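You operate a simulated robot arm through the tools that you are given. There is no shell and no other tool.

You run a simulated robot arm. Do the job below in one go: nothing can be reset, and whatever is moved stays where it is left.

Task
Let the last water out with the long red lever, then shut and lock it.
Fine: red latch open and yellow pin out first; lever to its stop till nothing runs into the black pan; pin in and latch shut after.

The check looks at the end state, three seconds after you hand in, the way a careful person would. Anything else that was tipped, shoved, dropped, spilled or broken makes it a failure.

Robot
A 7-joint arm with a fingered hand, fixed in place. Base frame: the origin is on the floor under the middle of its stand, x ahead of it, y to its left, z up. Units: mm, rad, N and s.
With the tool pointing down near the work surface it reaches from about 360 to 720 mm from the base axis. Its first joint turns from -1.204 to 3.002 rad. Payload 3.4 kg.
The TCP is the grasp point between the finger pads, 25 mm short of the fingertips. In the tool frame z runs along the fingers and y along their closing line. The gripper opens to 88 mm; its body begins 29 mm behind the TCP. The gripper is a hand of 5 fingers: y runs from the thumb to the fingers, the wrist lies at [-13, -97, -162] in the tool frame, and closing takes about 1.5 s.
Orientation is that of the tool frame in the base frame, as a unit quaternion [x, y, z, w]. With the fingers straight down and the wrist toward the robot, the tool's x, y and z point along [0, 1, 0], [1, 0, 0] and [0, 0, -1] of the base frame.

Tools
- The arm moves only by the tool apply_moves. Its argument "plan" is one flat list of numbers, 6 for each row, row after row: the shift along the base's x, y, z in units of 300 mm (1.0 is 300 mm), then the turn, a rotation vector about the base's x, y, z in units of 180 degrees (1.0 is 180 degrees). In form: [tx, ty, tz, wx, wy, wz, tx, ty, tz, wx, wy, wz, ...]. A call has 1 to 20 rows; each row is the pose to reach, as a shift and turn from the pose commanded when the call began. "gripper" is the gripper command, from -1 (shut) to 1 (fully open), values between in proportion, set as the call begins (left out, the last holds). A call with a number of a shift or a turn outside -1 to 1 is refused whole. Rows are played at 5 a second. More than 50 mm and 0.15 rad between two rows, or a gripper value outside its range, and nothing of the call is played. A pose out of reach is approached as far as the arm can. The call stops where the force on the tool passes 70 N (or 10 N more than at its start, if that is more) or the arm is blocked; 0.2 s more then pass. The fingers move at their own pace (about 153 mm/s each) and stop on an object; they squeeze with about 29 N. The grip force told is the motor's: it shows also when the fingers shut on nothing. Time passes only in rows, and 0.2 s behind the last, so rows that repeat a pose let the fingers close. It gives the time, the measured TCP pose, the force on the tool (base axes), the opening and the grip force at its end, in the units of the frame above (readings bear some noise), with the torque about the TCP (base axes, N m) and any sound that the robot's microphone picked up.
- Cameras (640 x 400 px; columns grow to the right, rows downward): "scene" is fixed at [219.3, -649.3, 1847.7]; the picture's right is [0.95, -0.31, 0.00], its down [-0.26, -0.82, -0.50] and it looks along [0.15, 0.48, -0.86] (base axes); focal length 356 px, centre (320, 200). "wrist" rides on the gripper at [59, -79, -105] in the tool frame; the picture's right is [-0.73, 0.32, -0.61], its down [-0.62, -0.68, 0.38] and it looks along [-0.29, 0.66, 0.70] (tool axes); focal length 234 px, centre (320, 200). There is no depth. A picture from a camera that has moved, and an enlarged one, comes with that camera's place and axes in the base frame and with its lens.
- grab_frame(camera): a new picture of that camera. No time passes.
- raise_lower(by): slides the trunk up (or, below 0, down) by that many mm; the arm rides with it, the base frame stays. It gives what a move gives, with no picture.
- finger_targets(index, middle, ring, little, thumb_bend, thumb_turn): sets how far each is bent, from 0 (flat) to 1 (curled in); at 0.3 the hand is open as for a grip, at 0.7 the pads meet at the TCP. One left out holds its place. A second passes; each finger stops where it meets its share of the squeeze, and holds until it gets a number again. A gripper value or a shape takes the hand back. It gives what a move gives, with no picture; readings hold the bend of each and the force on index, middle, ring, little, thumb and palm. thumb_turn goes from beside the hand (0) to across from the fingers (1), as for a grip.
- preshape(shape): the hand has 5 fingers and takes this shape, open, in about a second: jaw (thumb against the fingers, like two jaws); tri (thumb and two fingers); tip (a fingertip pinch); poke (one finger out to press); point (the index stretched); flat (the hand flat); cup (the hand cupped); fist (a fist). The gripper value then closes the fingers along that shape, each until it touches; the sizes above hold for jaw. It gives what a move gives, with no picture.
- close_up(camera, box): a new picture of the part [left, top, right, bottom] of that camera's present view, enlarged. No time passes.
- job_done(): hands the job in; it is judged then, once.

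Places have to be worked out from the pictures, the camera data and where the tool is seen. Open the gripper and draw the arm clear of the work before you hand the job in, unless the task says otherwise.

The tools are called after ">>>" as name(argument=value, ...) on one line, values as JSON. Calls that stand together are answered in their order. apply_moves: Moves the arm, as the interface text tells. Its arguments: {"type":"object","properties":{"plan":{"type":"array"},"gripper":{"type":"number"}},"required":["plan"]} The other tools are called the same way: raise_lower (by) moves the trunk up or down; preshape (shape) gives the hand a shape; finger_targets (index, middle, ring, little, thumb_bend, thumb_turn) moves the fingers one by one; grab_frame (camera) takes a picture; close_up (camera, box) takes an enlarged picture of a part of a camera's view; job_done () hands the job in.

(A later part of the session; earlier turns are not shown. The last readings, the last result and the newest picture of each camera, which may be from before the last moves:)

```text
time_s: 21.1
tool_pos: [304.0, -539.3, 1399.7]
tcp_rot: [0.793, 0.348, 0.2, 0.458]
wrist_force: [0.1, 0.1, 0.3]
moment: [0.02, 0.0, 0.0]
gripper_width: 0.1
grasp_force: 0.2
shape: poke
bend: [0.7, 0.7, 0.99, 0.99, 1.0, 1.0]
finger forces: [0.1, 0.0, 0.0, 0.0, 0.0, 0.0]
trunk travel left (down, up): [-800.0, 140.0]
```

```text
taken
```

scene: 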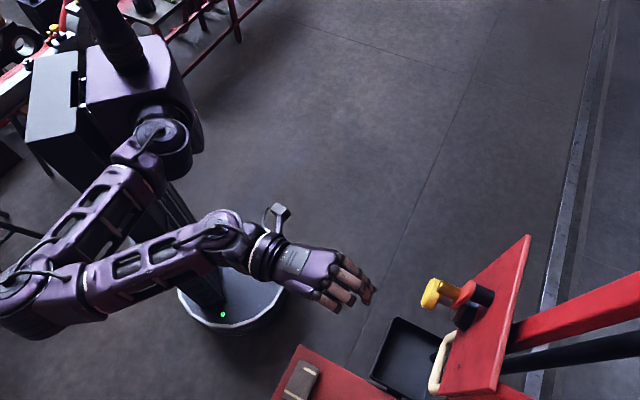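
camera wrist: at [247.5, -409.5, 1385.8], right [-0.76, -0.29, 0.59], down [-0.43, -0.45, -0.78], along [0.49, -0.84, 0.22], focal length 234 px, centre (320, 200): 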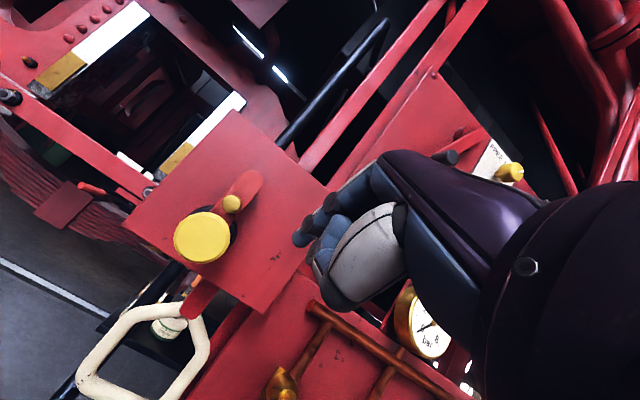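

The pose was reached and the view is excellent: plate, latch arm with peg above the yellow knob, lever and ring are all visible. I'll enlarge to measure.

>>> close_up(camera="wrist", box=[120, 110, 340, 250])

>>> close_up(camera="wrist", box=[70, 230, 310, 400])

>>> close_up(camera="wrist", box=[250, 0, 490, 150])

>>> close_up(camera="scene", box=[300, 240, 520, 380])

```text
2.86 times, centred on (230, 180) of wrist
camera zoom: at [247.5, -409.5, 1385.8], right [-0.76, -0.29, 0.59], down [-0.43, -0.45, -0.78], along [0.49, -0.84, 0.22], focal length 669 px, centre (577, 257)
```

zoom: 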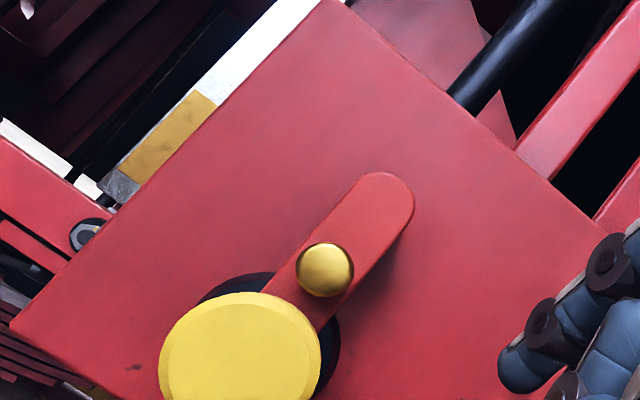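

```text
2.35 times, centred on (190, 315) of wrist
camera zoom: at [247.5, -409.5, 1385.8], right [-0.76, -0.29, 0.59], down [-0.43, -0.45, -0.78], along [0.49, -0.84, 0.22], focal length 551 px, centre (626, -71)
```

zoom: 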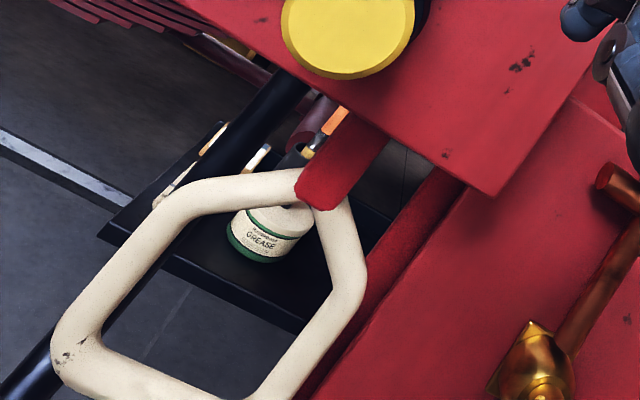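

```text
2.67 times, centred on (370, 75) of wrist
camera zoom: at [247.5, -409.5, 1385.8], right [-0.76, -0.29, 0.59], down [-0.43, -0.45, -0.78], along [0.49, -0.84, 0.22], focal length 624 px, centre (187, 533)
```

zoom: 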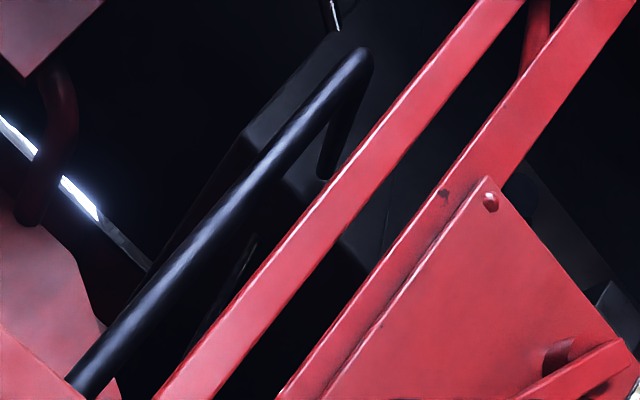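

```text
2.86 times, centred on (410, 310) of scene
camera zoom: at [219.3, -649.3, 1847.7], right [0.95, -0.31, 0.0], down [-0.26, -0.82, -0.5], along [0.15, 0.48, -0.86], focal length 1017 px, centre (63, -114)
```

zoom: 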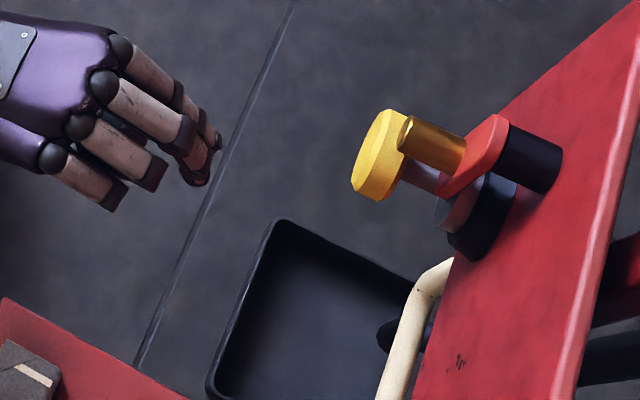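

Measurements agree: knob centre about [411,-565,1346] with radius 24, peg at z about 1384 with lateral position 111 along the plate, and latch pivot about [432,-586,1416]. I'll advance the fingers beside the peg on its -x side, staying about 30 mm off the plate.

>>> apply_moves(plan=[0.08, -0.075, 0, 0, 0, 0, 0.15, -0.12, 0, 0, 0, 0, 0.21, -0.155, 0, 0, 0, 0, 0.2637, -0.185, 0, 0, 0, 0])

>>> grab_frame(camera="wrist")

>>> close_up(camera="scene", box=[380, 230, 540, 330])

```text
time_s: 22.1
tool_pos: [385.2, -596.6, 1399.4]
tcp_rot: [0.793, 0.349, 0.199, 0.457]
wrist_force: [-0.8, -0.4, -0.7]
moment: [-0.02, -0.02, -0.01]
gripper_width: 0.4
grasp_force: 0.1
shape: poke
bend: [0.7, 0.7, 0.99, 0.99, 1.0, 1.0]
finger forces: [0.0, 0.0, 0.0, 0.1, 0.0, 0.0]
trunk travel left (down, up): [-800.0, 140.0]
```

```text
taken
camera wrist: at [329.6, -465.5, 1384.3], right [-0.76, -0.29, 0.59], down [-0.43, -0.45, -0.78], along [0.49, -0.84, 0.22], focal length 234 px, centre (320, 200)
```

wrist: 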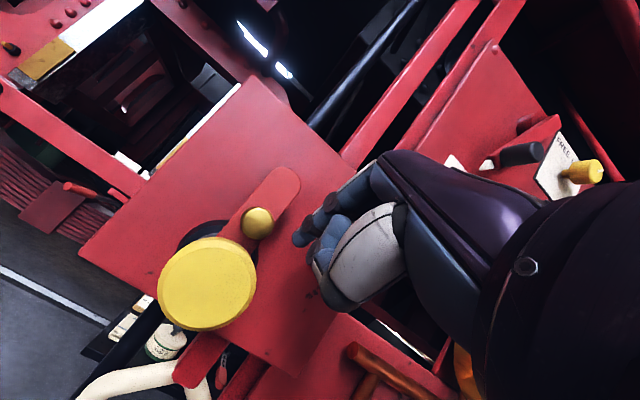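

```text
4.00 times, centred on (460, 280) of scene
camera zoom: at [219.3, -649.3, 1847.7], right [0.95, -0.31, 0.0], down [-0.26, -0.82, -0.5], along [0.15, 0.48, -0.86], focal length 1423 px, centre (-240, -120)
```

zoom: 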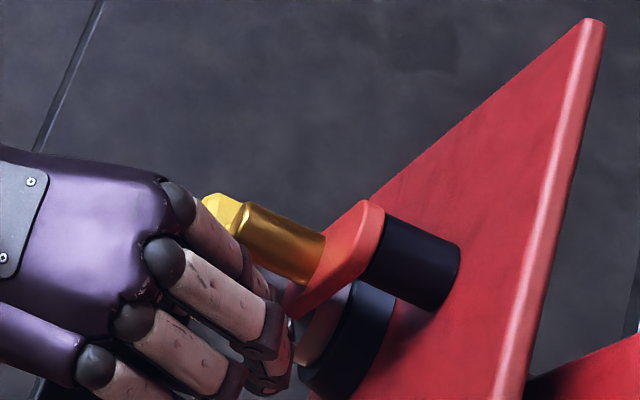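

The fingers sit just beside the bronze peg with a small gap. I'll push 28 mm along the plate towards +x/+y, following the peg's arc slightly upward.

>>> apply_moves(plan=[0.0228, 0.0243, 0, 0, 0, 0, 0.0456, 0.0486, 0.003, 0, 0, 0, 0.0638, 0.068, 0.013, 0, 0, 0])

>>> grab_frame(camera="wrist")

>>> close_up(camera="scene", box=[380, 230, 540, 330])

```text
time_s: 22.9
tool_pos: [402.9, -573.7, 1406.2]
tcp_rot: [0.794, 0.347, 0.198, 0.458]
wrist_force: [-0.7, -0.7, 1.7]
moment: [0.01, -0.03, -0.01]
gripper_width: 0.0
grasp_force: 0.0
shape: poke
bend: [0.7, 0.7, 0.99, 0.99, 1.0, 1.0]
finger forces: [1.0, 0.0, 0.0, 0.0, 0.0, 0.0]
trunk travel left (down, up): [-800.0, 140.0]
```

```text
taken
camera wrist: at [346.4, -443.8, 1389.2], right [-0.76, -0.29, 0.59], down [-0.43, -0.45, -0.78], along [0.49, -0.84, 0.22], focal length 234 px, centre (320, 200)
```

wrist: 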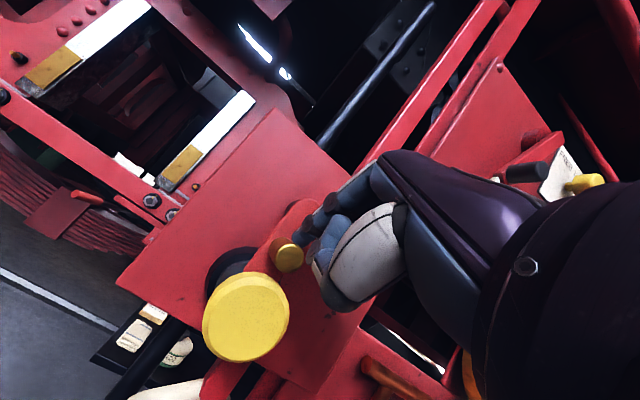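

```text
4.00 times, centred on (460, 280) of scene
camera zoom: at [219.3, -649.3, 1847.7], right [0.95, -0.31, 0.0], down [-0.26, -0.82, -0.5], along [0.15, 0.48, -0.86], focal length 1423 px, centre (-240, -120)
```

zoom: 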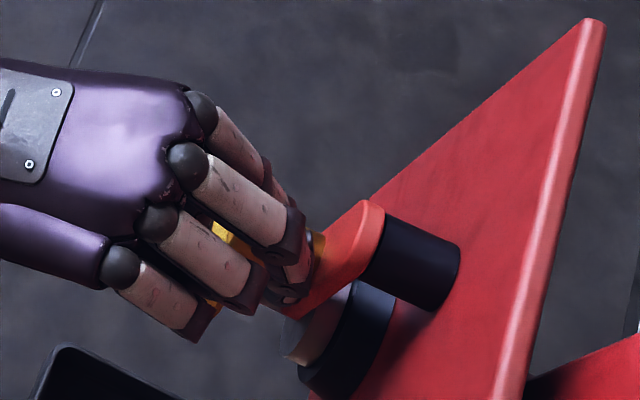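

The index registers about 1 N, but the latch hasn't turned yet. I'll look closer at how the finger meets the peg.

>>> close_up(camera="wrist", box=[190, 150, 430, 310])

>>> close_up(camera="scene", box=[420, 260, 500, 310])

```text
2.50 times, centred on (310, 230) of wrist
camera zoom: at [346.4, -443.8, 1389.2], right [-0.76, -0.29, 0.59], down [-0.43, -0.45, -0.78], along [0.49, -0.84, 0.22], focal length 585 px, centre (345, 125)
```

zoom: 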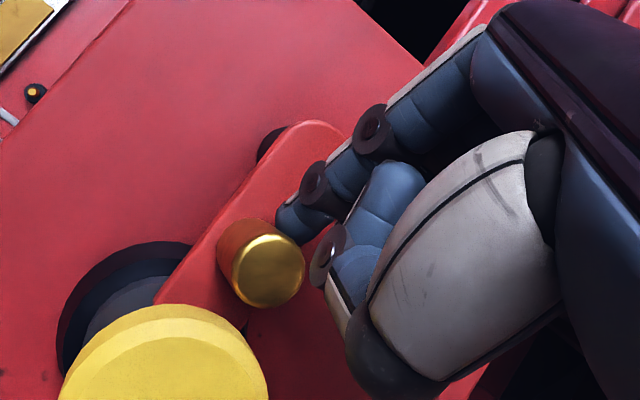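

```text
8.00 times, centred on (460, 285) of scene
camera zoom: at [219.3, -649.3, 1847.7], right [0.95, -0.31, 0.0], down [-0.26, -0.82, -0.5], along [0.15, 0.48, -0.86], focal length 2847 px, centre (-800, -480)
```

zoom: 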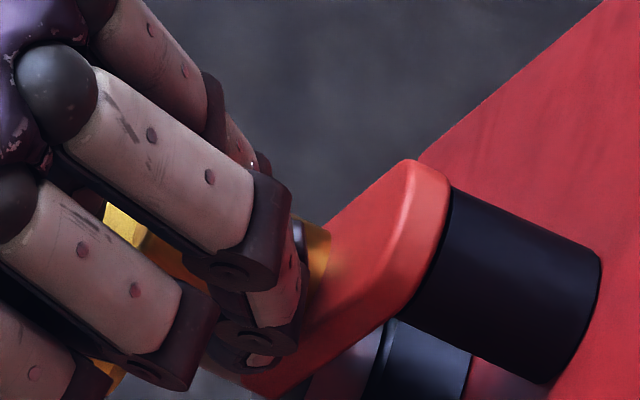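

The index tip is sitting on top of the peg rather than beside it. I'll back off sideways, lower about 14 mm so the tip is level with the peg (still above the knob's top), and push again.

>>> apply_moves(plan=[-0.0228, -0.0243, 0.0267, 0, 0, 0, -0.0684, -0.0729, 0.0167, 0, 0, 0, -0.073, -0.0777, -0.0467, 0, 0, 0, -0.0456, -0.0486, -0.0467, 0, 0, 0, -0.0228, -0.0243, -0.0467, 0, 0, 0, 0, 0, -0.0367, 0, 0, 0])

>>> close_up(camera="wrist", box=[190, 150, 430, 310])

>>> close_up(camera="scene", box=[400, 230, 520, 330])

```text
time_s: 24.3
tool_pos: [397.1, -583.2, 1391.8]
tcp_rot: [0.796, 0.344, 0.199, 0.458]
wrist_force: [-11.3, -12.3, -1.4]
moment: [-0.09, 0.13, -0.28]
gripper_width: 0.3
grasp_force: 0.1
shape: poke
bend: [0.7, 0.7, 0.99, 0.99, 1.0, 1.0]
finger forces: [15.9, 0.0, 0.0, 0.0, 0.0, 0.1]
trunk travel left (down, up): [-800.0, 140.0]
```

```text
2.50 times, centred on (310, 230) of wrist
camera zoom: at [341.6, -451.1, 1375.9], right [-0.76, -0.28, 0.58], down [-0.43, -0.45, -0.78], along [0.48, -0.85, 0.22], focal length 585 px, centre (345, 125)
```

zoom: 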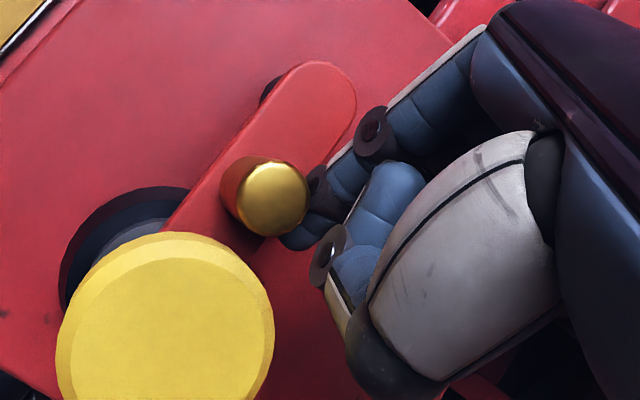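

```text
4.00 times, centred on (460, 280) of scene
camera zoom: at [219.3, -649.3, 1847.7], right [0.95, -0.31, 0.0], down [-0.26, -0.82, -0.5], along [0.15, 0.48, -0.86], focal length 1423 px, centre (-240, -120)
```

zoom: 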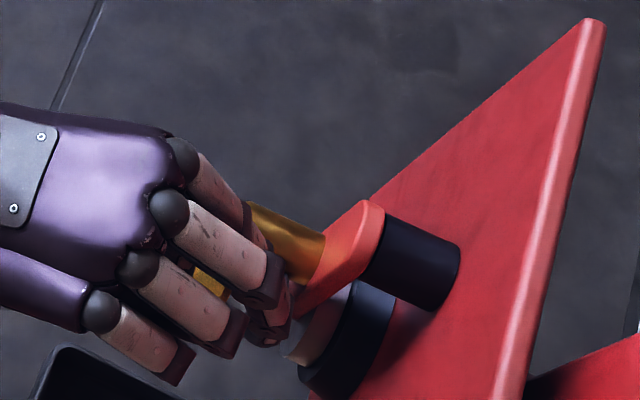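

Pushing this way meets about 17 N with no turn, so the latch seems to be at its stop in this direction. I'll back off, go around in front of the peg, and set the fingers on its +x/+y side to try the other direction.

>>> apply_moves(plan=[-0.0457, -0.0487, 0, 0, 0, 0, -0.1307, 0.031, 0, 0, 0, 0, -0.085, 0.0797, 0, 0, 0, 0, 0.0177, 0.189, 0, 0, 0, 0, 0.0337, 0.206, 0, 0, 0, 0])

>>> grab_frame(camera="wrist")

>>> close_up(camera="scene", box=[380, 230, 540, 330])

```text
time_s: 25.5
tool_pos: [411.8, -512.2, 1392.1]
tcp_rot: [0.793, 0.348, 0.2, 0.458]
wrist_force: [0.3, -0.3, 0.4]
moment: [-0.05, -0.01, 0.05]
gripper_width: 0.0
grasp_force: 0.0
shape: poke
bend: [0.7, 0.7, 0.99, 0.99, 1.0, 1.0]
finger forces: [0.1, 0.0, 0.0, 0.1, 0.1, 0.0]
trunk travel left (down, up): [-800.0, 140.0]
```

```text
taken
camera wrist: at [355.2, -382.3, 1377.4], right [-0.76, -0.29, 0.58], down [-0.43, -0.45, -0.78], along [0.49, -0.84, 0.22], focal length 234 px, centre (320, 200)
```

wrist: 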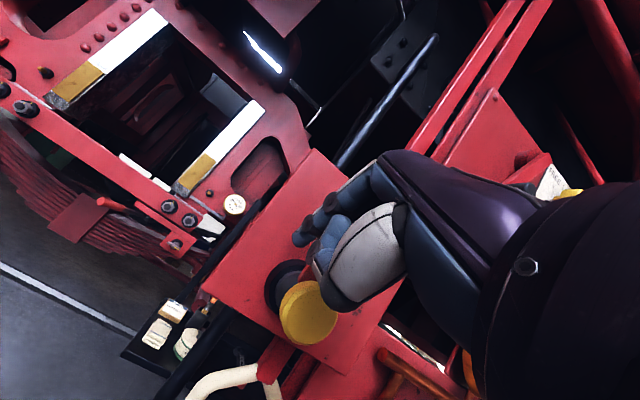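

```text
4.00 times, centred on (460, 280) of scene
camera zoom: at [219.3, -649.3, 1847.7], right [0.95, -0.31, 0.0], down [-0.26, -0.82, -0.5], along [0.15, 0.48, -0.86], focal length 1423 px, centre (-240, -120)
```

zoom: 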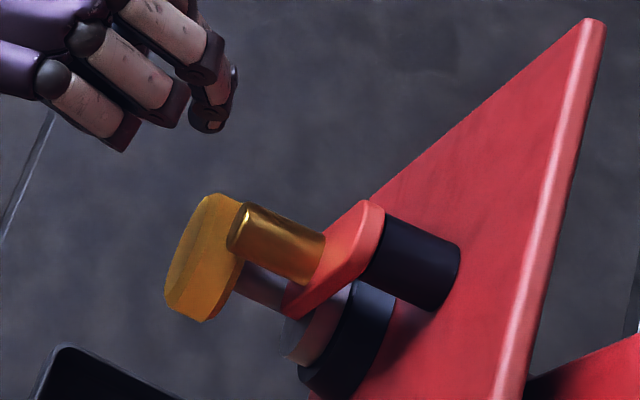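

The hand is now on the far side at lateral position 152, 90 mm off the plate. I'll move in to 55 mm and approach the peg to just short of contact.

>>> apply_moves(plan=[0.0425, -0.04, 0, 0, 0, 0, 0.085, -0.0797, 0, 0, 0, 0, 0.0622, -0.104, 0, 0, 0, 0])

>>> close_up(camera="wrist", box=[190, 150, 430, 310])

>>> close_up(camera="scene", box=[380, 230, 540, 330])

```text
time_s: 26.3
tool_pos: [431.4, -543.9, 1393.7]
tcp_rot: [0.793, 0.347, 0.199, 0.459]
wrist_force: [-0.6, 0.2, 0.5]
moment: [-0.02, 0.03, 0.0]
gripper_width: 0.1
grasp_force: 0.0
shape: poke
bend: [0.7, 0.7, 0.99, 0.99, 1.0, 1.0]
finger forces: [0.1, 0.1, 0.0, 0.0, 0.0, 0.0]
trunk travel left (down, up): [-800.0, 140.0]
```

```text
2.50 times, centred on (310, 230) of wrist
camera zoom: at [374.9, -413.4, 1377.8], right [-0.76, -0.29, 0.58], down [-0.43, -0.45, -0.78], along [0.49, -0.84, 0.22], focal length 585 px, centre (345, 125)
```

zoom: 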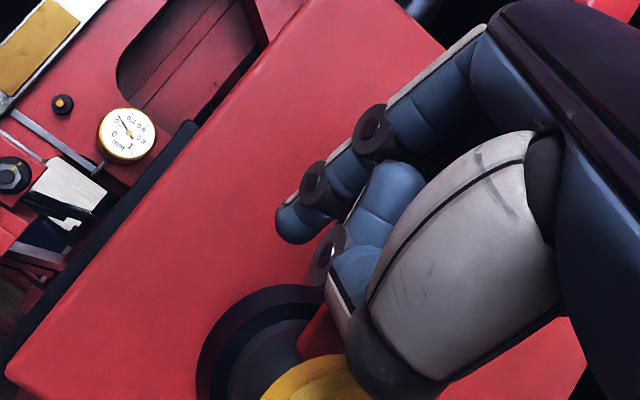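

```text
4.00 times, centred on (460, 280) of scene
camera zoom: at [219.3, -649.3, 1847.7], right [0.95, -0.31, 0.0], down [-0.26, -0.82, -0.5], along [0.15, 0.48, -0.86], focal length 1423 px, centre (-240, -120)
```

zoom: 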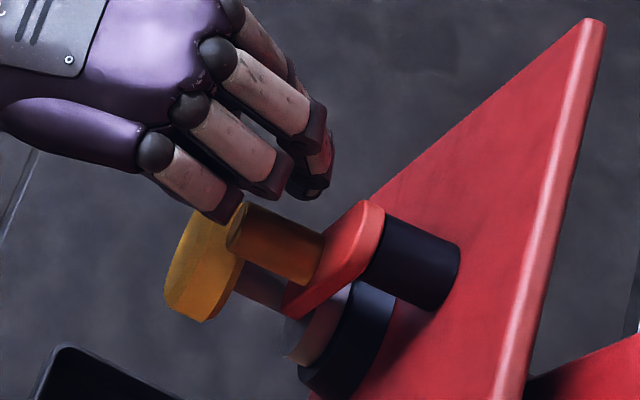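

The middle fingertip is just on the +y side of the peg. I'll push 18 mm back along the plate (-x/-y) in small steps and watch the finger force.

>>> apply_moves(plan=[-0.0137, -0.0146, 0, 0, 0, 0, -0.0274, -0.0292, 0, 0, 0, 0, -0.041, -0.0437, 0, 0, 0, 0])

>>> close_up(camera="wrist", box=[190, 150, 430, 310])

>>> close_up(camera="scene", box=[380, 230, 540, 330])

```text
time_s: 27.1
tool_pos: [421.1, -555.8, 1392.2]
tcp_rot: [0.793, 0.349, 0.2, 0.458]
wrist_force: [0.5, 2.7, -1.1]
moment: [0.06, 0.01, 0.01]
gripper_width: 0.1
grasp_force: 0.0
shape: poke
bend: [0.7, 0.7, 0.99, 0.99, 1.0, 1.0]
finger forces: [0.0, 2.5, 0.1, 0.1, 0.0, 0.0]
trunk travel left (down, up): [-800.0, 140.0]
```

```text
2.50 times, centred on (310, 230) of wrist
camera zoom: at [364.2, -425.7, 1376.9], right [-0.76, -0.29, 0.59], down [-0.43, -0.45, -0.78], along [0.49, -0.84, 0.22], focal length 585 px, centre (345, 125)
```

zoom: 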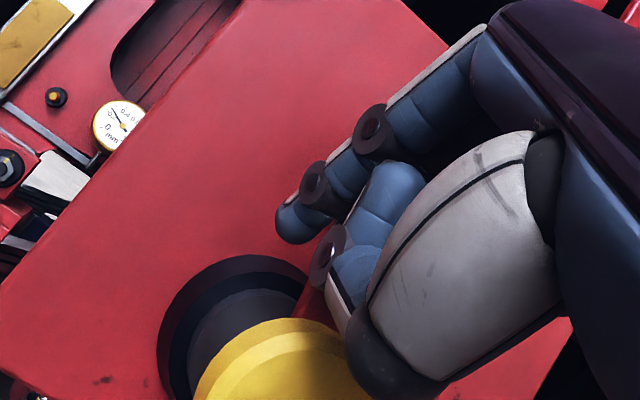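

```text
4.00 times, centred on (460, 280) of scene
camera zoom: at [219.3, -649.3, 1847.7], right [0.95, -0.31, 0.0], down [-0.26, -0.82, -0.5], along [0.15, 0.48, -0.86], focal length 1423 px, centre (-240, -120)
```

zoom: 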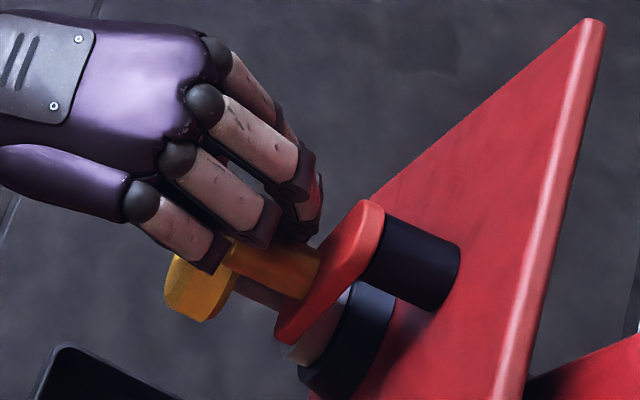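

The latch arm is turning this way with only about 3 N, so it opens towards -x/-y. I'll back the hand out 8 mm so the curled fingers stay in front of the peg end, and keep pushing along its arc.

>>> apply_moves(plan=[-0.0193, 0.0183, 0, 0, 0, 0, -0.0307, 0.0061, 0.005, 0, 0, 0, -0.0421, -0.006, 0.01, 0, 0, 0, -0.0535, -0.0182, 0.018, 0, 0, 0])

>>> close_up(camera="wrist", box=[190, 150, 430, 310])

>>> close_up(camera="scene", box=[380, 230, 540, 330])

```text
time_s: 28.1
tool_pos: [403.4, -561.9, 1398.0]
tcp_rot: [0.794, 0.349, 0.199, 0.457]
wrist_force: [2.3, 1.1, -1.8]
moment: [0.08, 0.02, 0.07]
gripper_width: 0.0
grasp_force: 0.0
shape: poke
bend: [0.7, 0.7, 0.99, 0.99, 1.0, 1.0]
finger forces: [0.0, 2.6, 0.0, 0.1, 0.0, 0.0]
trunk travel left (down, up): [-800.0, 140.0]
```

```text
2.50 times, centred on (310, 230) of wrist
camera zoom: at [347.7, -431.9, 1382.8], right [-0.76, -0.29, 0.59], down [-0.43, -0.45, -0.78], along [0.49, -0.84, 0.22], focal length 585 px, centre (345, 125)
```

zoom: 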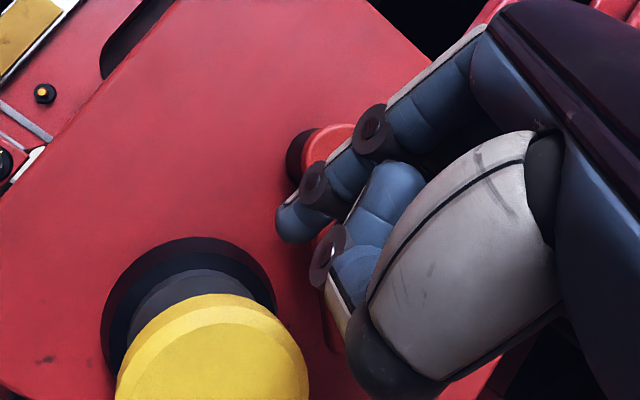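

```text
4.00 times, centred on (460, 280) of scene
camera zoom: at [219.3, -649.3, 1847.7], right [0.95, -0.31, 0.0], down [-0.26, -0.82, -0.5], along [0.15, 0.48, -0.86], focal length 1423 px, centre (-240, -120)
```

zoom: 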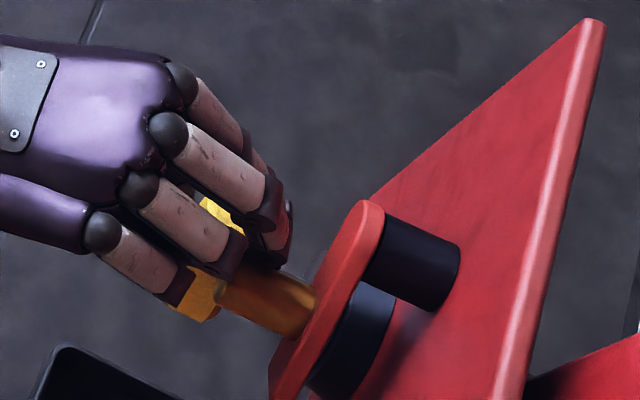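

The latch has turned roughly 60° with about 3 N. I'll keep following its arc, now more upward.

>>> apply_moves(plan=[-0.0114, -0.0122, 0.015, 0, 0, 0, -0.0205, -0.0219, 0.035, 0, 0, 0, -0.0274, -0.0292, 0.06, 0, 0, 0, -0.0319, -0.034, 0.085, 0, 0, 0])

>>> close_up(camera="wrist", box=[190, 150, 430, 310])

>>> close_up(camera="scene", box=[380, 230, 540, 330])

```text
time_s: 29.1
tool_pos: [393.2, -569.9, 1426.5]
tcp_rot: [0.793, 0.346, 0.199, 0.46]
wrist_force: [1.3, 1.7, 1.8]
moment: [0.0, -0.02, 0.05]
gripper_width: 0.3
grasp_force: 0.0
shape: poke
bend: [0.7, 0.7, 0.99, 0.99, 1.0, 1.0]
finger forces: [0.1, 2.3, 0.1, 0.1, 0.0, 0.0]
trunk travel left (down, up): [-800.0, 140.0]
```

```text
2.50 times, centred on (310, 230) of wrist
camera zoom: at [337.1, -440.5, 1410.0], right [-0.76, -0.28, 0.59], down [-0.43, -0.45, -0.78], along [0.49, -0.85, 0.22], focal length 585 px, centre (345, 125)
```

zoom: 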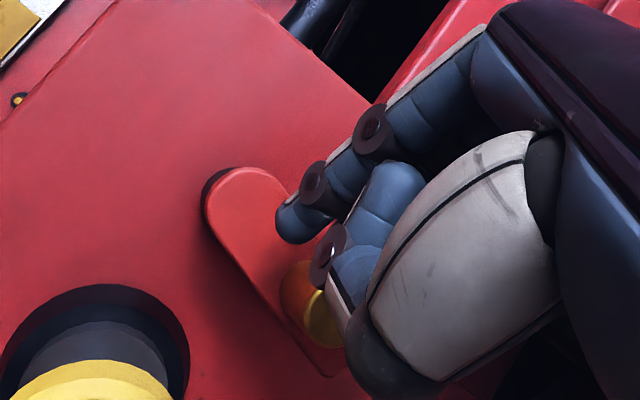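

```text
4.00 times, centred on (460, 280) of scene
camera zoom: at [219.3, -649.3, 1847.7], right [0.95, -0.31, 0.0], down [-0.26, -0.82, -0.5], along [0.15, 0.48, -0.86], focal length 1423 px, centre (-240, -120)
```

zoom: 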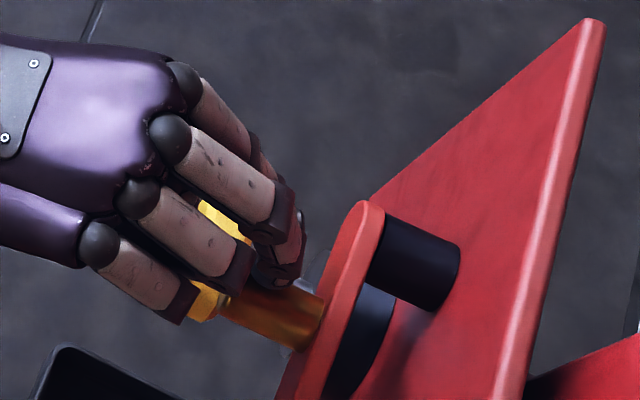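

The latch is now about 67° open, but my fingertip has ridden above the peg. I'll draw straight back to see whether the latch stays put and check the geometry.

>>> apply_moves(plan=[-0.0182, 0.0462, 0, 0, 0, 0, -0.083, 0.107, 0, 0, 0, 0, -0.18, 0.18, 0, 0, 0, 0, -0.26, 0.23, 0, 0, 0, 0])

>>> grab_frame(camera="wrist")

>>> close_up(camera="scene", box=[380, 230, 540, 330])

```text
time_s: 30.1
tool_pos: [313.8, -503.2, 1424.9]
tcp_rot: [0.793, 0.348, 0.2, 0.457]
wrist_force: [-0.2, 0.6, -0.4]
moment: [0.0, 0.01, -0.01]
gripper_width: 0.1
grasp_force: 0.0
shape: poke
bend: [0.7, 0.7, 0.99, 0.99, 1.0, 1.0]
finger forces: [0.0, 0.0, 0.0, 0.0, 0.1, 0.1]
trunk travel left (down, up): [-800.0, 140.0]
```

```text
taken
camera wrist: at [256.7, -371.1, 1408.6], right [-0.76, -0.29, 0.59], down [-0.43, -0.45, -0.78], along [0.49, -0.84, 0.22], focal length 234 px, centre (320, 200)
```

wrist: 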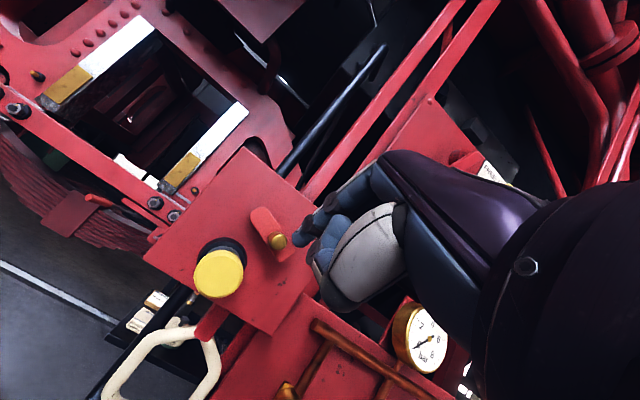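

```text
4.00 times, centred on (460, 280) of scene
camera zoom: at [219.3, -649.3, 1847.7], right [0.95, -0.31, 0.0], down [-0.26, -0.82, -0.5], along [0.15, 0.48, -0.86], focal length 1423 px, centre (-240, -120)
```

zoom: 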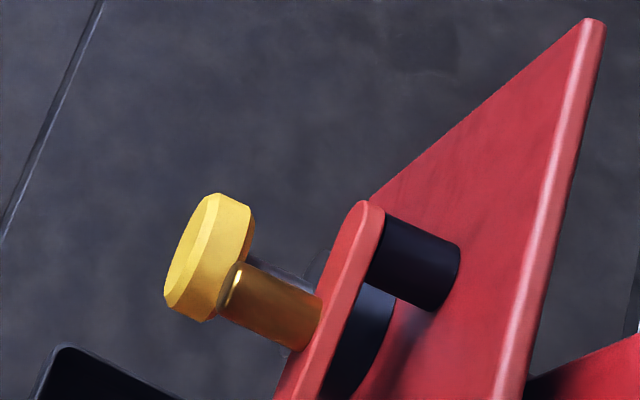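

The latch holds its position by friction. I'll zoom to measure its angle and whether it clears the yellow pin.

>>> close_up(camera="wrist", box=[140, 150, 320, 340])

>>> close_up(camera="scene", box=[410, 250, 510, 310])

```text
2.11 times, centred on (230, 245) of wrist
camera zoom: at [256.7, -371.1, 1408.6], right [-0.76, -0.29, 0.59], down [-0.43, -0.45, -0.78], along [0.49, -0.84, 0.22], focal length 493 px, centre (510, 105)
```

zoom: 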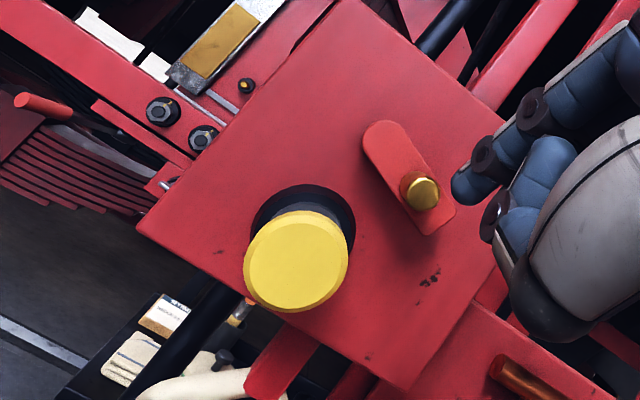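

```text
6.40 times, centred on (460, 280) of scene
camera zoom: at [219.3, -649.3, 1847.7], right [0.95, -0.31, 0.0], down [-0.26, -0.82, -0.5], along [0.15, 0.48, -0.86], focal length 2277 px, centre (-576, -312)
```

zoom: 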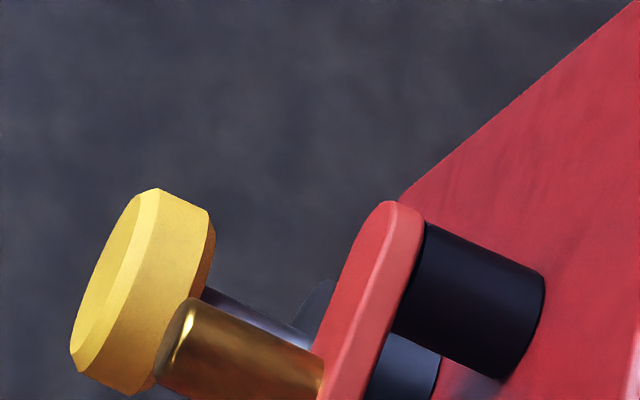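

The latch stands about 76° open and fully clear of the yellow pin. The knob is at lateral 113, z 1346, with its front about 61 mm off the plate. I'll back off and roll the hand to a handshake pose facing the plate, so thumb and fingers can close on the knob from its sides.

>>> apply_moves(plan=[0.0058, 0.0028, -0.0219, 0.0222, -0.0357, -0.0109, 0.0116, 0.0056, -0.0439, 0.0443, -0.0714, -0.0218, 0.0174, 0.0083, -0.0658, 0.0665, -0.1071, -0.0326, 0.0232, 0.0111, -0.0878, 0.0886, -0.1428, -0.0435, 0.029, 0.0139, -0.1097, 0.1108, -0.1785, -0.0544, 0.0349, 0.0167, -0.1317, 0.133, -0.2143, -0.0653, 0.0407, 0.0194, -0.1536, 0.1551, -0.25, -0.0761, 0.0465, 0.0222, -0.1755, 0.1773, -0.2857, -0.087, 0.0523, 0.025, -0.1975, 0.1994, -0.3214, -0.0979, 0.0581, 0.0278, -0.2194, 0.2216, -0.3571, -0.1088, 0.0639, 0.0305, -0.2414, 0.2437, -0.3928, -0.1196, 0.0697, 0.0333, -0.2633, 0.2659, -0.4285, -0.1305])

>>> preshape(shape="jaw")

>>> grab_frame(camera="wrist")

>>> grab_frame(camera="scene")

```text
time_s: 32.7
tool_pos: [270.3, -638.2, 1360.0]
tcp_rot: [0.675, -0.225, 0.652, 0.261]
wrist_force: [0.4, 0.9, 0.1]
moment: [0.0, -0.02, 0.02]
gripper_width: 0.1
grasp_force: 0.0
shape: poke
bend: [0.7, 0.7, 0.99, 0.99, 1.0, 1.0]
finger forces: [0.0, 0.0, 0.0, 0.1, 0.0, 0.0]
out of reach, approached as far as the arm can: row 5, 6, 7, 8, 9, 10, 11, 12
trunk travel left (down, up): [-800.0, 140.0]
```

```text
time_s: 33.6
tool_pos: [269.3, -634.4, 1362.2]
tcp_rot: [0.675, -0.224, 0.653, 0.262]
wrist_force: [-0.4, -0.2, -0.3]
moment: [0.0, 0.04, -0.02]
gripper_width: 87.9
grasp_force: 0.0
shape: jaw
bend: [0.3, 0.3, 0.3, 0.3, 0.3, 0.98]
finger forces: [0.0, 0.0, 0.0, 0.0, 0.1, 0.0]
trunk travel left (down, up): [-800.0, 140.0]
```

```text
taken
camera wrist: at [242.2, -506.2, 1417.7], right [-0.71, 0.12, -0.7], down [0.7, 0.25, -0.67], along [0.09, -0.96, -0.26], focal length 234 px, centre (320, 200)
```

wrist: 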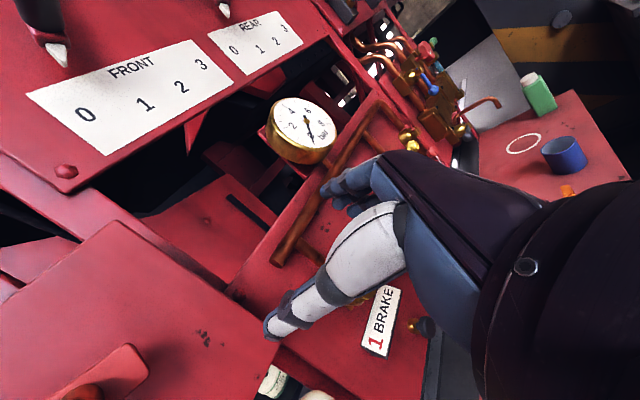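

```text
taken
```

scene: 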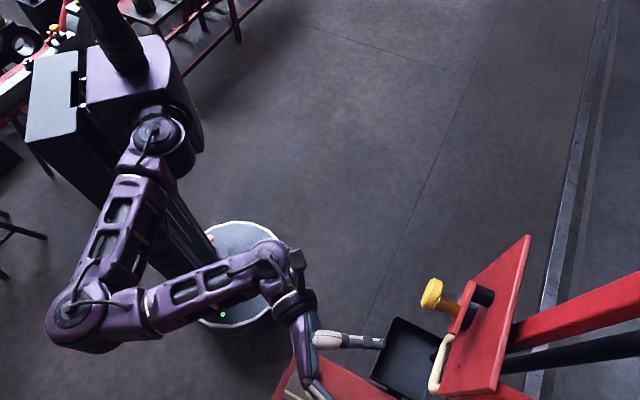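

The handshake pose was out of reach there and the arm drifted to the -x side, though it touched nothing. I'll roll back to the palm-down horizontal pose, which reaches well, at a standoff in front of the knob, and grasp with thumb below and two fingers above.

>>> apply_moves(plan=[0.0242, 0.0385, -0.0048, -0.0328, 0.0289, -0.001, 0.0485, 0.077, -0.0097, -0.0657, 0.0578, -0.0019, 0.0727, 0.1155, -0.0145, -0.0985, 0.0866, -0.0029, 0.097, 0.154, -0.0194, -0.1313, 0.1155, -0.0039, 0.1212, 0.1924, -0.0242, -0.1642, 0.1444, -0.0048, 0.1455, 0.2309, -0.0291, -0.197, 0.1733, -0.0058, 0.1697, 0.2694, -0.0339, -0.2299, 0.2022, -0.0067, 0.194, 0.3079, -0.0388, -0.2627, 0.2311, -0.0077, 0.2182, 0.3464, -0.0436, -0.2955, 0.2599, -0.0087, 0.2424, 0.3849, -0.0485, -0.3284, 0.2888, -0.0096, 0.2667, 0.4233, -0.0533, -0.3612, 0.3177, -0.0106])

>>> preshape(shape="tri")

>>> grab_frame(camera="wrist")

>>> grab_frame(camera="scene")

```text
time_s: 36.0
tool_pos: [355.4, -503.7, 1343.0]
tcp_rot: [0.647, 0.283, 0.282, 0.649]
wrist_force: [-0.7, -0.1, -0.4]
moment: [0.01, 0.0, 0.0]
gripper_width: 87.9
grasp_force: 0.0
shape: jaw
bend: [0.3, 0.3, 0.3, 0.3, 0.3, 0.98]
finger forces: [0.0, 0.0, 0.1, 0.0, 0.0, 0.0]
out of reach, approached as far as the arm can: row 1
trunk travel left (down, up): [-800.0, 140.0]
```

```text
time_s: 36.9
tool_pos: [355.0, -505.1, 1341.9]
tcp_rot: [0.649, 0.281, 0.282, 0.649]
wrist_force: [-0.6, -1.0, -0.4]
moment: [0.01, 0.0, 0.03]
gripper_width: 88.1
grasp_force: 0.1
shape: tri
bend: [0.3, 0.3, 0.99, 0.99, 0.3, 0.98]
finger forces: [0.0, 0.0, 0.1, 0.0, 0.1, 0.0]
trunk travel left (down, up): [-800.0, 140.0]
```

```text
taken
camera wrist: at [317.2, -391.6, 1264.5], right [-0.94, -0.12, 0.32], down [-0.14, -0.72, -0.68], along [0.31, -0.69, 0.66], focal length 234 px, centre (320, 200)
```

wrist: 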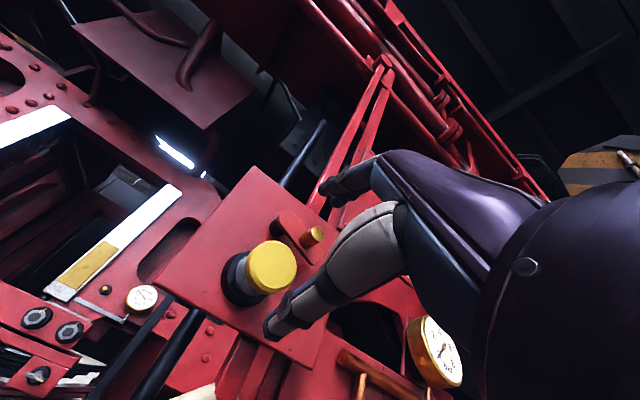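

```text
taken
```

scene: 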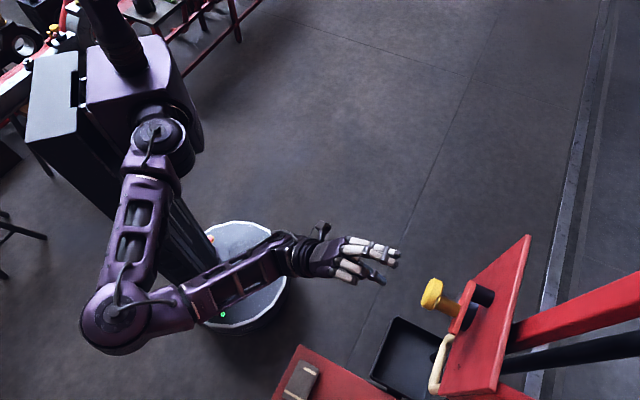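

The pose was reached: lateral 118, 137 mm off the plate, z 1342. I'll zoom in on the hand and knob to check alignment before advancing.

>>> close_up(camera="scene", box=[300, 210, 500, 330])

>>> close_up(camera="wrist", box=[200, 150, 420, 350])

```text
3.20 times, centred on (400, 270) of scene
camera zoom: at [219.3, -649.3, 1847.7], right [0.95, -0.31, 0.0], down [-0.26, -0.82, -0.5], along [0.15, 0.48, -0.86], focal length 1139 px, centre (64, -24)
```

zoom: 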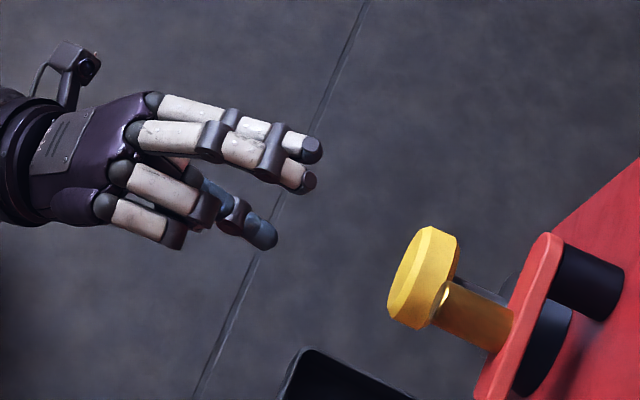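

```text
2.00 times, centred on (310, 250) of wrist
camera zoom: at [317.2, -391.6, 1264.5], right [-0.94, -0.12, 0.32], down [-0.14, -0.72, -0.68], along [0.31, -0.69, 0.66], focal length 468 px, centre (340, 100)
```

zoom: 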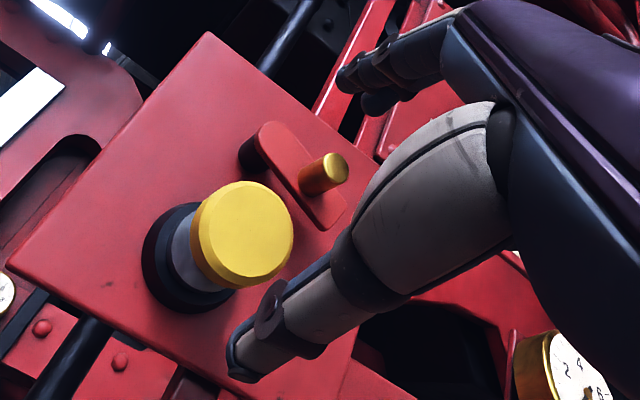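

Grip centre is about 3 mm to the index side of the TCP. I'll shift 7 mm sideways to line up with the knob and advance until the TCP is about 55 mm off the plate, around the knob.

>>> apply_moves(plan=[0.03, -0.06, 0.01, 0, 0, 0, 0.09, -0.115, 0.01, 0, 0, 0, 0.14, -0.162, 0.01, 0, 0, 0, 0.183, -0.2043, 0.01, 0, 0, 0])

>>> close_up(camera="scene", box=[380, 230, 540, 330])

>>> close_up(camera="wrist", box=[200, 120, 420, 320])

```text
time_s: 37.9
tool_pos: [410.8, -568.2, 1343.9]
tcp_rot: [0.648, 0.282, 0.282, 0.648]
wrist_force: [0.1, 0.2, -0.2]
moment: [0.02, 0.02, 0.02]
gripper_width: 87.9
grasp_force: 0.1
shape: tri
bend: [0.3, 0.3, 0.99, 0.99, 0.3, 0.98]
finger forces: [0.0, 0.0, 0.1, 0.0, 0.1, 0.0]
trunk travel left (down, up): [-800.0, 140.0]
```

```text
4.00 times, centred on (460, 280) of scene
camera zoom: at [219.3, -649.3, 1847.7], right [0.95, -0.31, 0.0], down [-0.26, -0.82, -0.5], along [0.15, 0.48, -0.86], focal length 1423 px, centre (-240, -120)
```

zoom: 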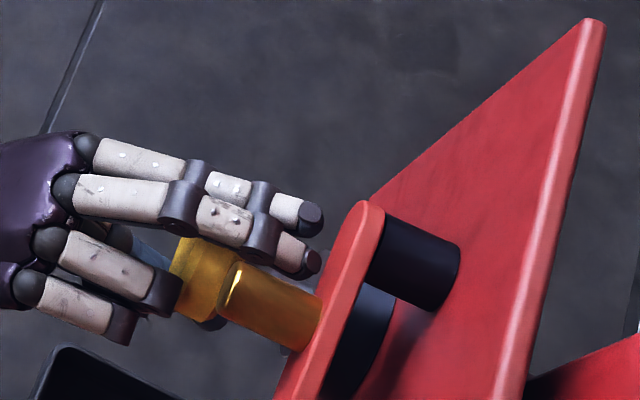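

```text
2.00 times, centred on (310, 220) of wrist
camera zoom: at [373.3, -453.6, 1265.2], right [-0.94, -0.12, 0.32], down [-0.15, -0.72, -0.68], along [0.31, -0.69, 0.66], focal length 468 px, centre (340, 160)
```

zoom: 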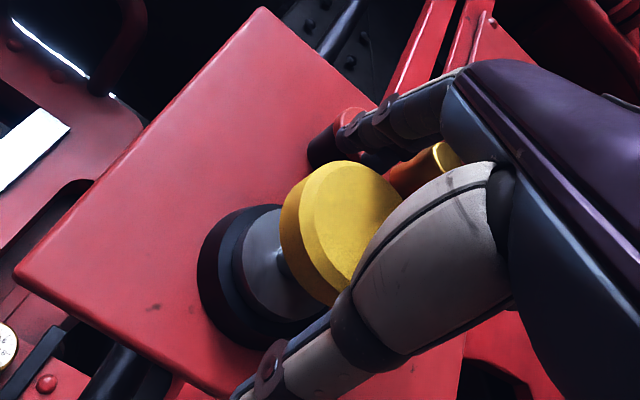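

Fingers are above and the thumb below the knob with no contact yet. I'll close the grip in place.

>>> apply_moves(plan=[0, 0, 0, 0, 0, 0, 0, 0, 0, 0, 0, 0, 0, 0, 0, 0, 0, 0, 0, 0, 0, 0, 0, 0, 0, 0, 0, 0, 0, 0, 0, 0, 0, 0, 0, 0, 0, 0, 0, 0, 0, 0, 0, 0, 0, 0, 0, 0], gripper=-1)

>>> close_up(camera="scene", box=[380, 230, 540, 330])

>>> close_up(camera="wrist", box=[200, 120, 420, 320])

```text
time_s: 39.7
tool_pos: [411.4, -566.8, 1343.6]
tcp_rot: [0.649, 0.282, 0.282, 0.649]
wrist_force: [0.8, -0.2, -1.6]
moment: [-0.15, -0.12, 0.01]
gripper_width: 29.8
grasp_force: 28.3
shape: tri
bend: [0.76, 0.74, 1.0, 1.0, 0.76, 1.0]
finger forces: [12.0, 10.5, 0.0, 0.0, 26.7, 0.1]
trunk travel left (down, up): [-800.0, 140.0]
```

```text
4.00 times, centred on (460, 280) of scene
camera zoom: at [219.3, -649.3, 1847.7], right [0.95, -0.31, 0.0], down [-0.26, -0.82, -0.5], along [0.15, 0.48, -0.86], focal length 1423 px, centre (-240, -120)
```

zoom: 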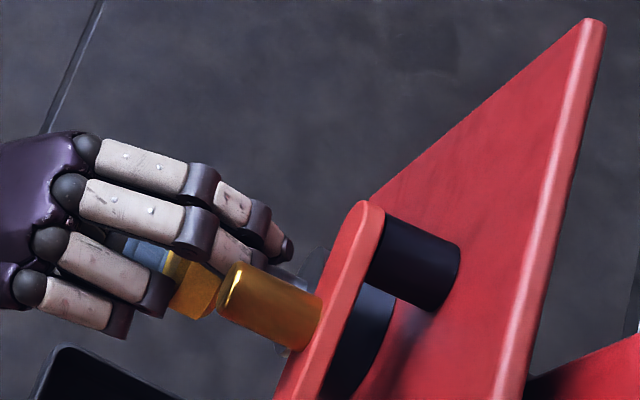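

```text
2.00 times, centred on (310, 220) of wrist
camera zoom: at [373.2, -453.5, 1265.0], right [-0.94, -0.12, 0.32], down [-0.15, -0.72, -0.68], along [0.31, -0.69, 0.66], focal length 468 px, centre (340, 160)
```

zoom: 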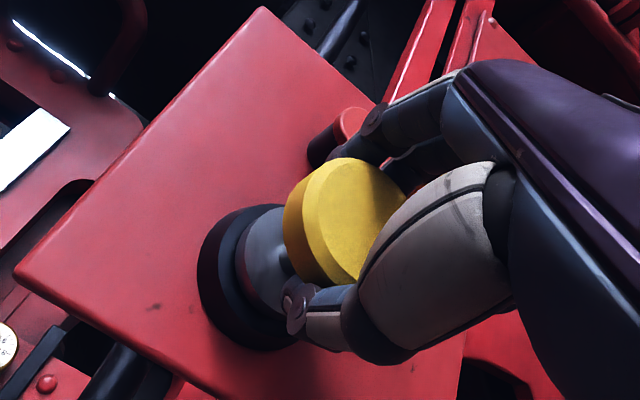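

The knob is gripped with about 28 N, fingertips curled behind its rim. I'll pull straight out along the plate normal, 30 mm first.

>>> apply_moves(plan=[-0.0122, 0.0114, 0, 0, 0, 0, -0.0243, 0.0228, 0, 0, 0, 0, -0.0365, 0.0342, 0, 0, 0, 0, -0.0486, 0.0456, 0, 0, 0, 0, -0.0608, 0.057, 0, 0, 0, 0, -0.0729, 0.0684, 0, 0, 0, 0])

>>> close_up(camera="scene", box=[380, 230, 540, 330])

>>> close_up(camera="wrist", box=[200, 120, 420, 320])

```text
time_s: 41.1
tool_pos: [389.4, -546.0, 1344.1]
tcp_rot: [0.649, 0.283, 0.282, 0.648]
wrist_force: [2.8, -0.4, -4.2]
moment: [-0.15, -0.1, 0.04]
gripper_width: 29.9
grasp_force: 29.0
shape: tri
bend: [0.76, 0.74, 1.0, 1.0, 0.76, 1.0]
finger forces: [12.0, 10.3, 0.1, 0.0, 27.6, 0.1]
trunk travel left (down, up): [-800.0, 140.0]
```

```text
4.00 times, centred on (460, 280) of scene
camera zoom: at [219.3, -649.3, 1847.7], right [0.95, -0.31, 0.0], down [-0.26, -0.82, -0.5], along [0.15, 0.48, -0.86], focal length 1423 px, centre (-240, -120)
```

zoom: 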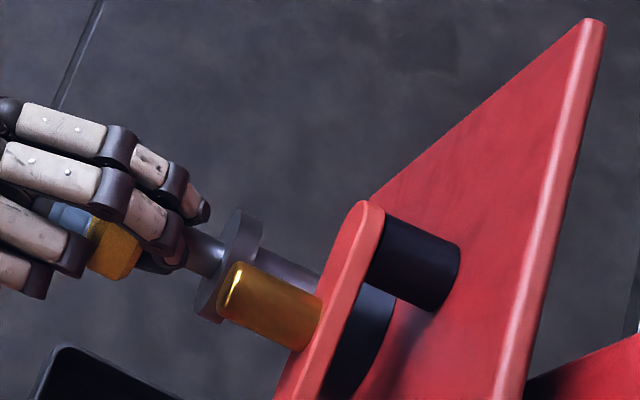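

```text
2.00 times, centred on (310, 220) of wrist
camera zoom: at [352.2, -432.9, 1265.3], right [-0.94, -0.12, 0.32], down [-0.15, -0.72, -0.68], along [0.31, -0.69, 0.66], focal length 468 px, centre (340, 160)
```

zoom: 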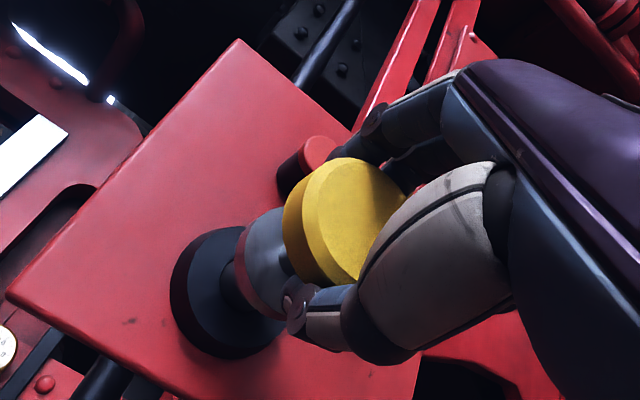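

The pin slides out easily, its collar now 30 mm clear of the bushing. I'll pull on in small steps to feel for its end of travel.

>>> apply_moves(plan=[-0.0122, 0.0114, 0, 0, 0, 0, -0.0243, 0.0228, 0, 0, 0, 0, -0.0365, 0.0342, 0, 0, 0, 0])

>>> close_up(camera="scene", box=[380, 230, 540, 330])

>>> close_up(camera="wrist", box=[200, 120, 420, 320])

```text
time_s: 41.9
tool_pos: [380.2, -536.9, 1343.0]
tcp_rot: [0.649, 0.282, 0.281, 0.648]
wrist_force: [5.1, -3.0, -5.0]
moment: [-0.16, -0.12, 0.01]
gripper_width: 29.4
grasp_force: 29.5
shape: tri
bend: [0.76, 0.74, 1.0, 1.0, 0.76, 1.0]
finger forces: [12.5, 10.5, 0.0, 0.0, 29.1, 0.0]
trunk travel left (down, up): [-800.0, 140.0]
```

```text
4.00 times, centred on (460, 280) of scene
camera zoom: at [219.3, -649.3, 1847.7], right [0.95, -0.31, 0.0], down [-0.26, -0.82, -0.5], along [0.15, 0.48, -0.86], focal length 1423 px, centre (-240, -120)
```

zoom: 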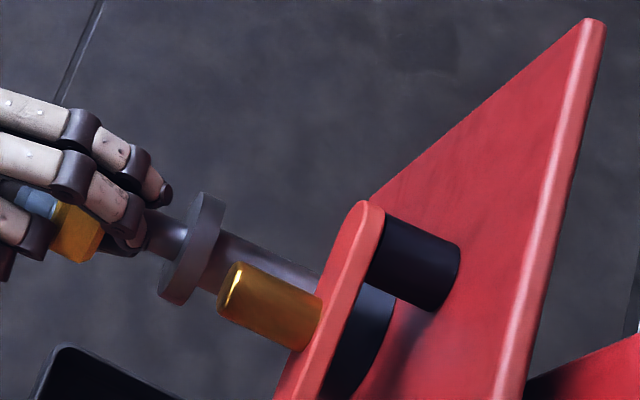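

```text
2.00 times, centred on (310, 220) of wrist
camera zoom: at [342.5, -423.2, 1265.4], right [-0.94, -0.12, 0.32], down [-0.15, -0.72, -0.68], along [0.31, -0.69, 0.66], focal length 468 px, centre (340, 160)
```

zoom: 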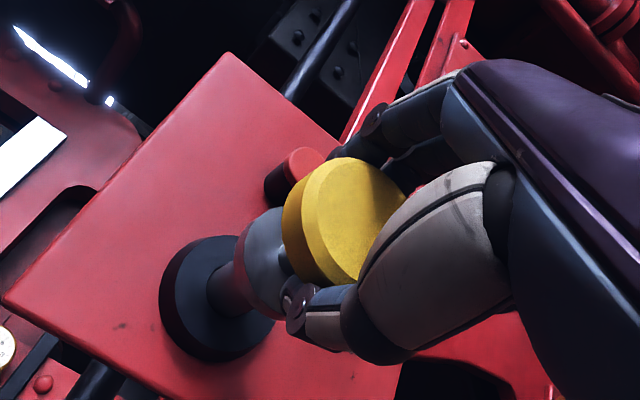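

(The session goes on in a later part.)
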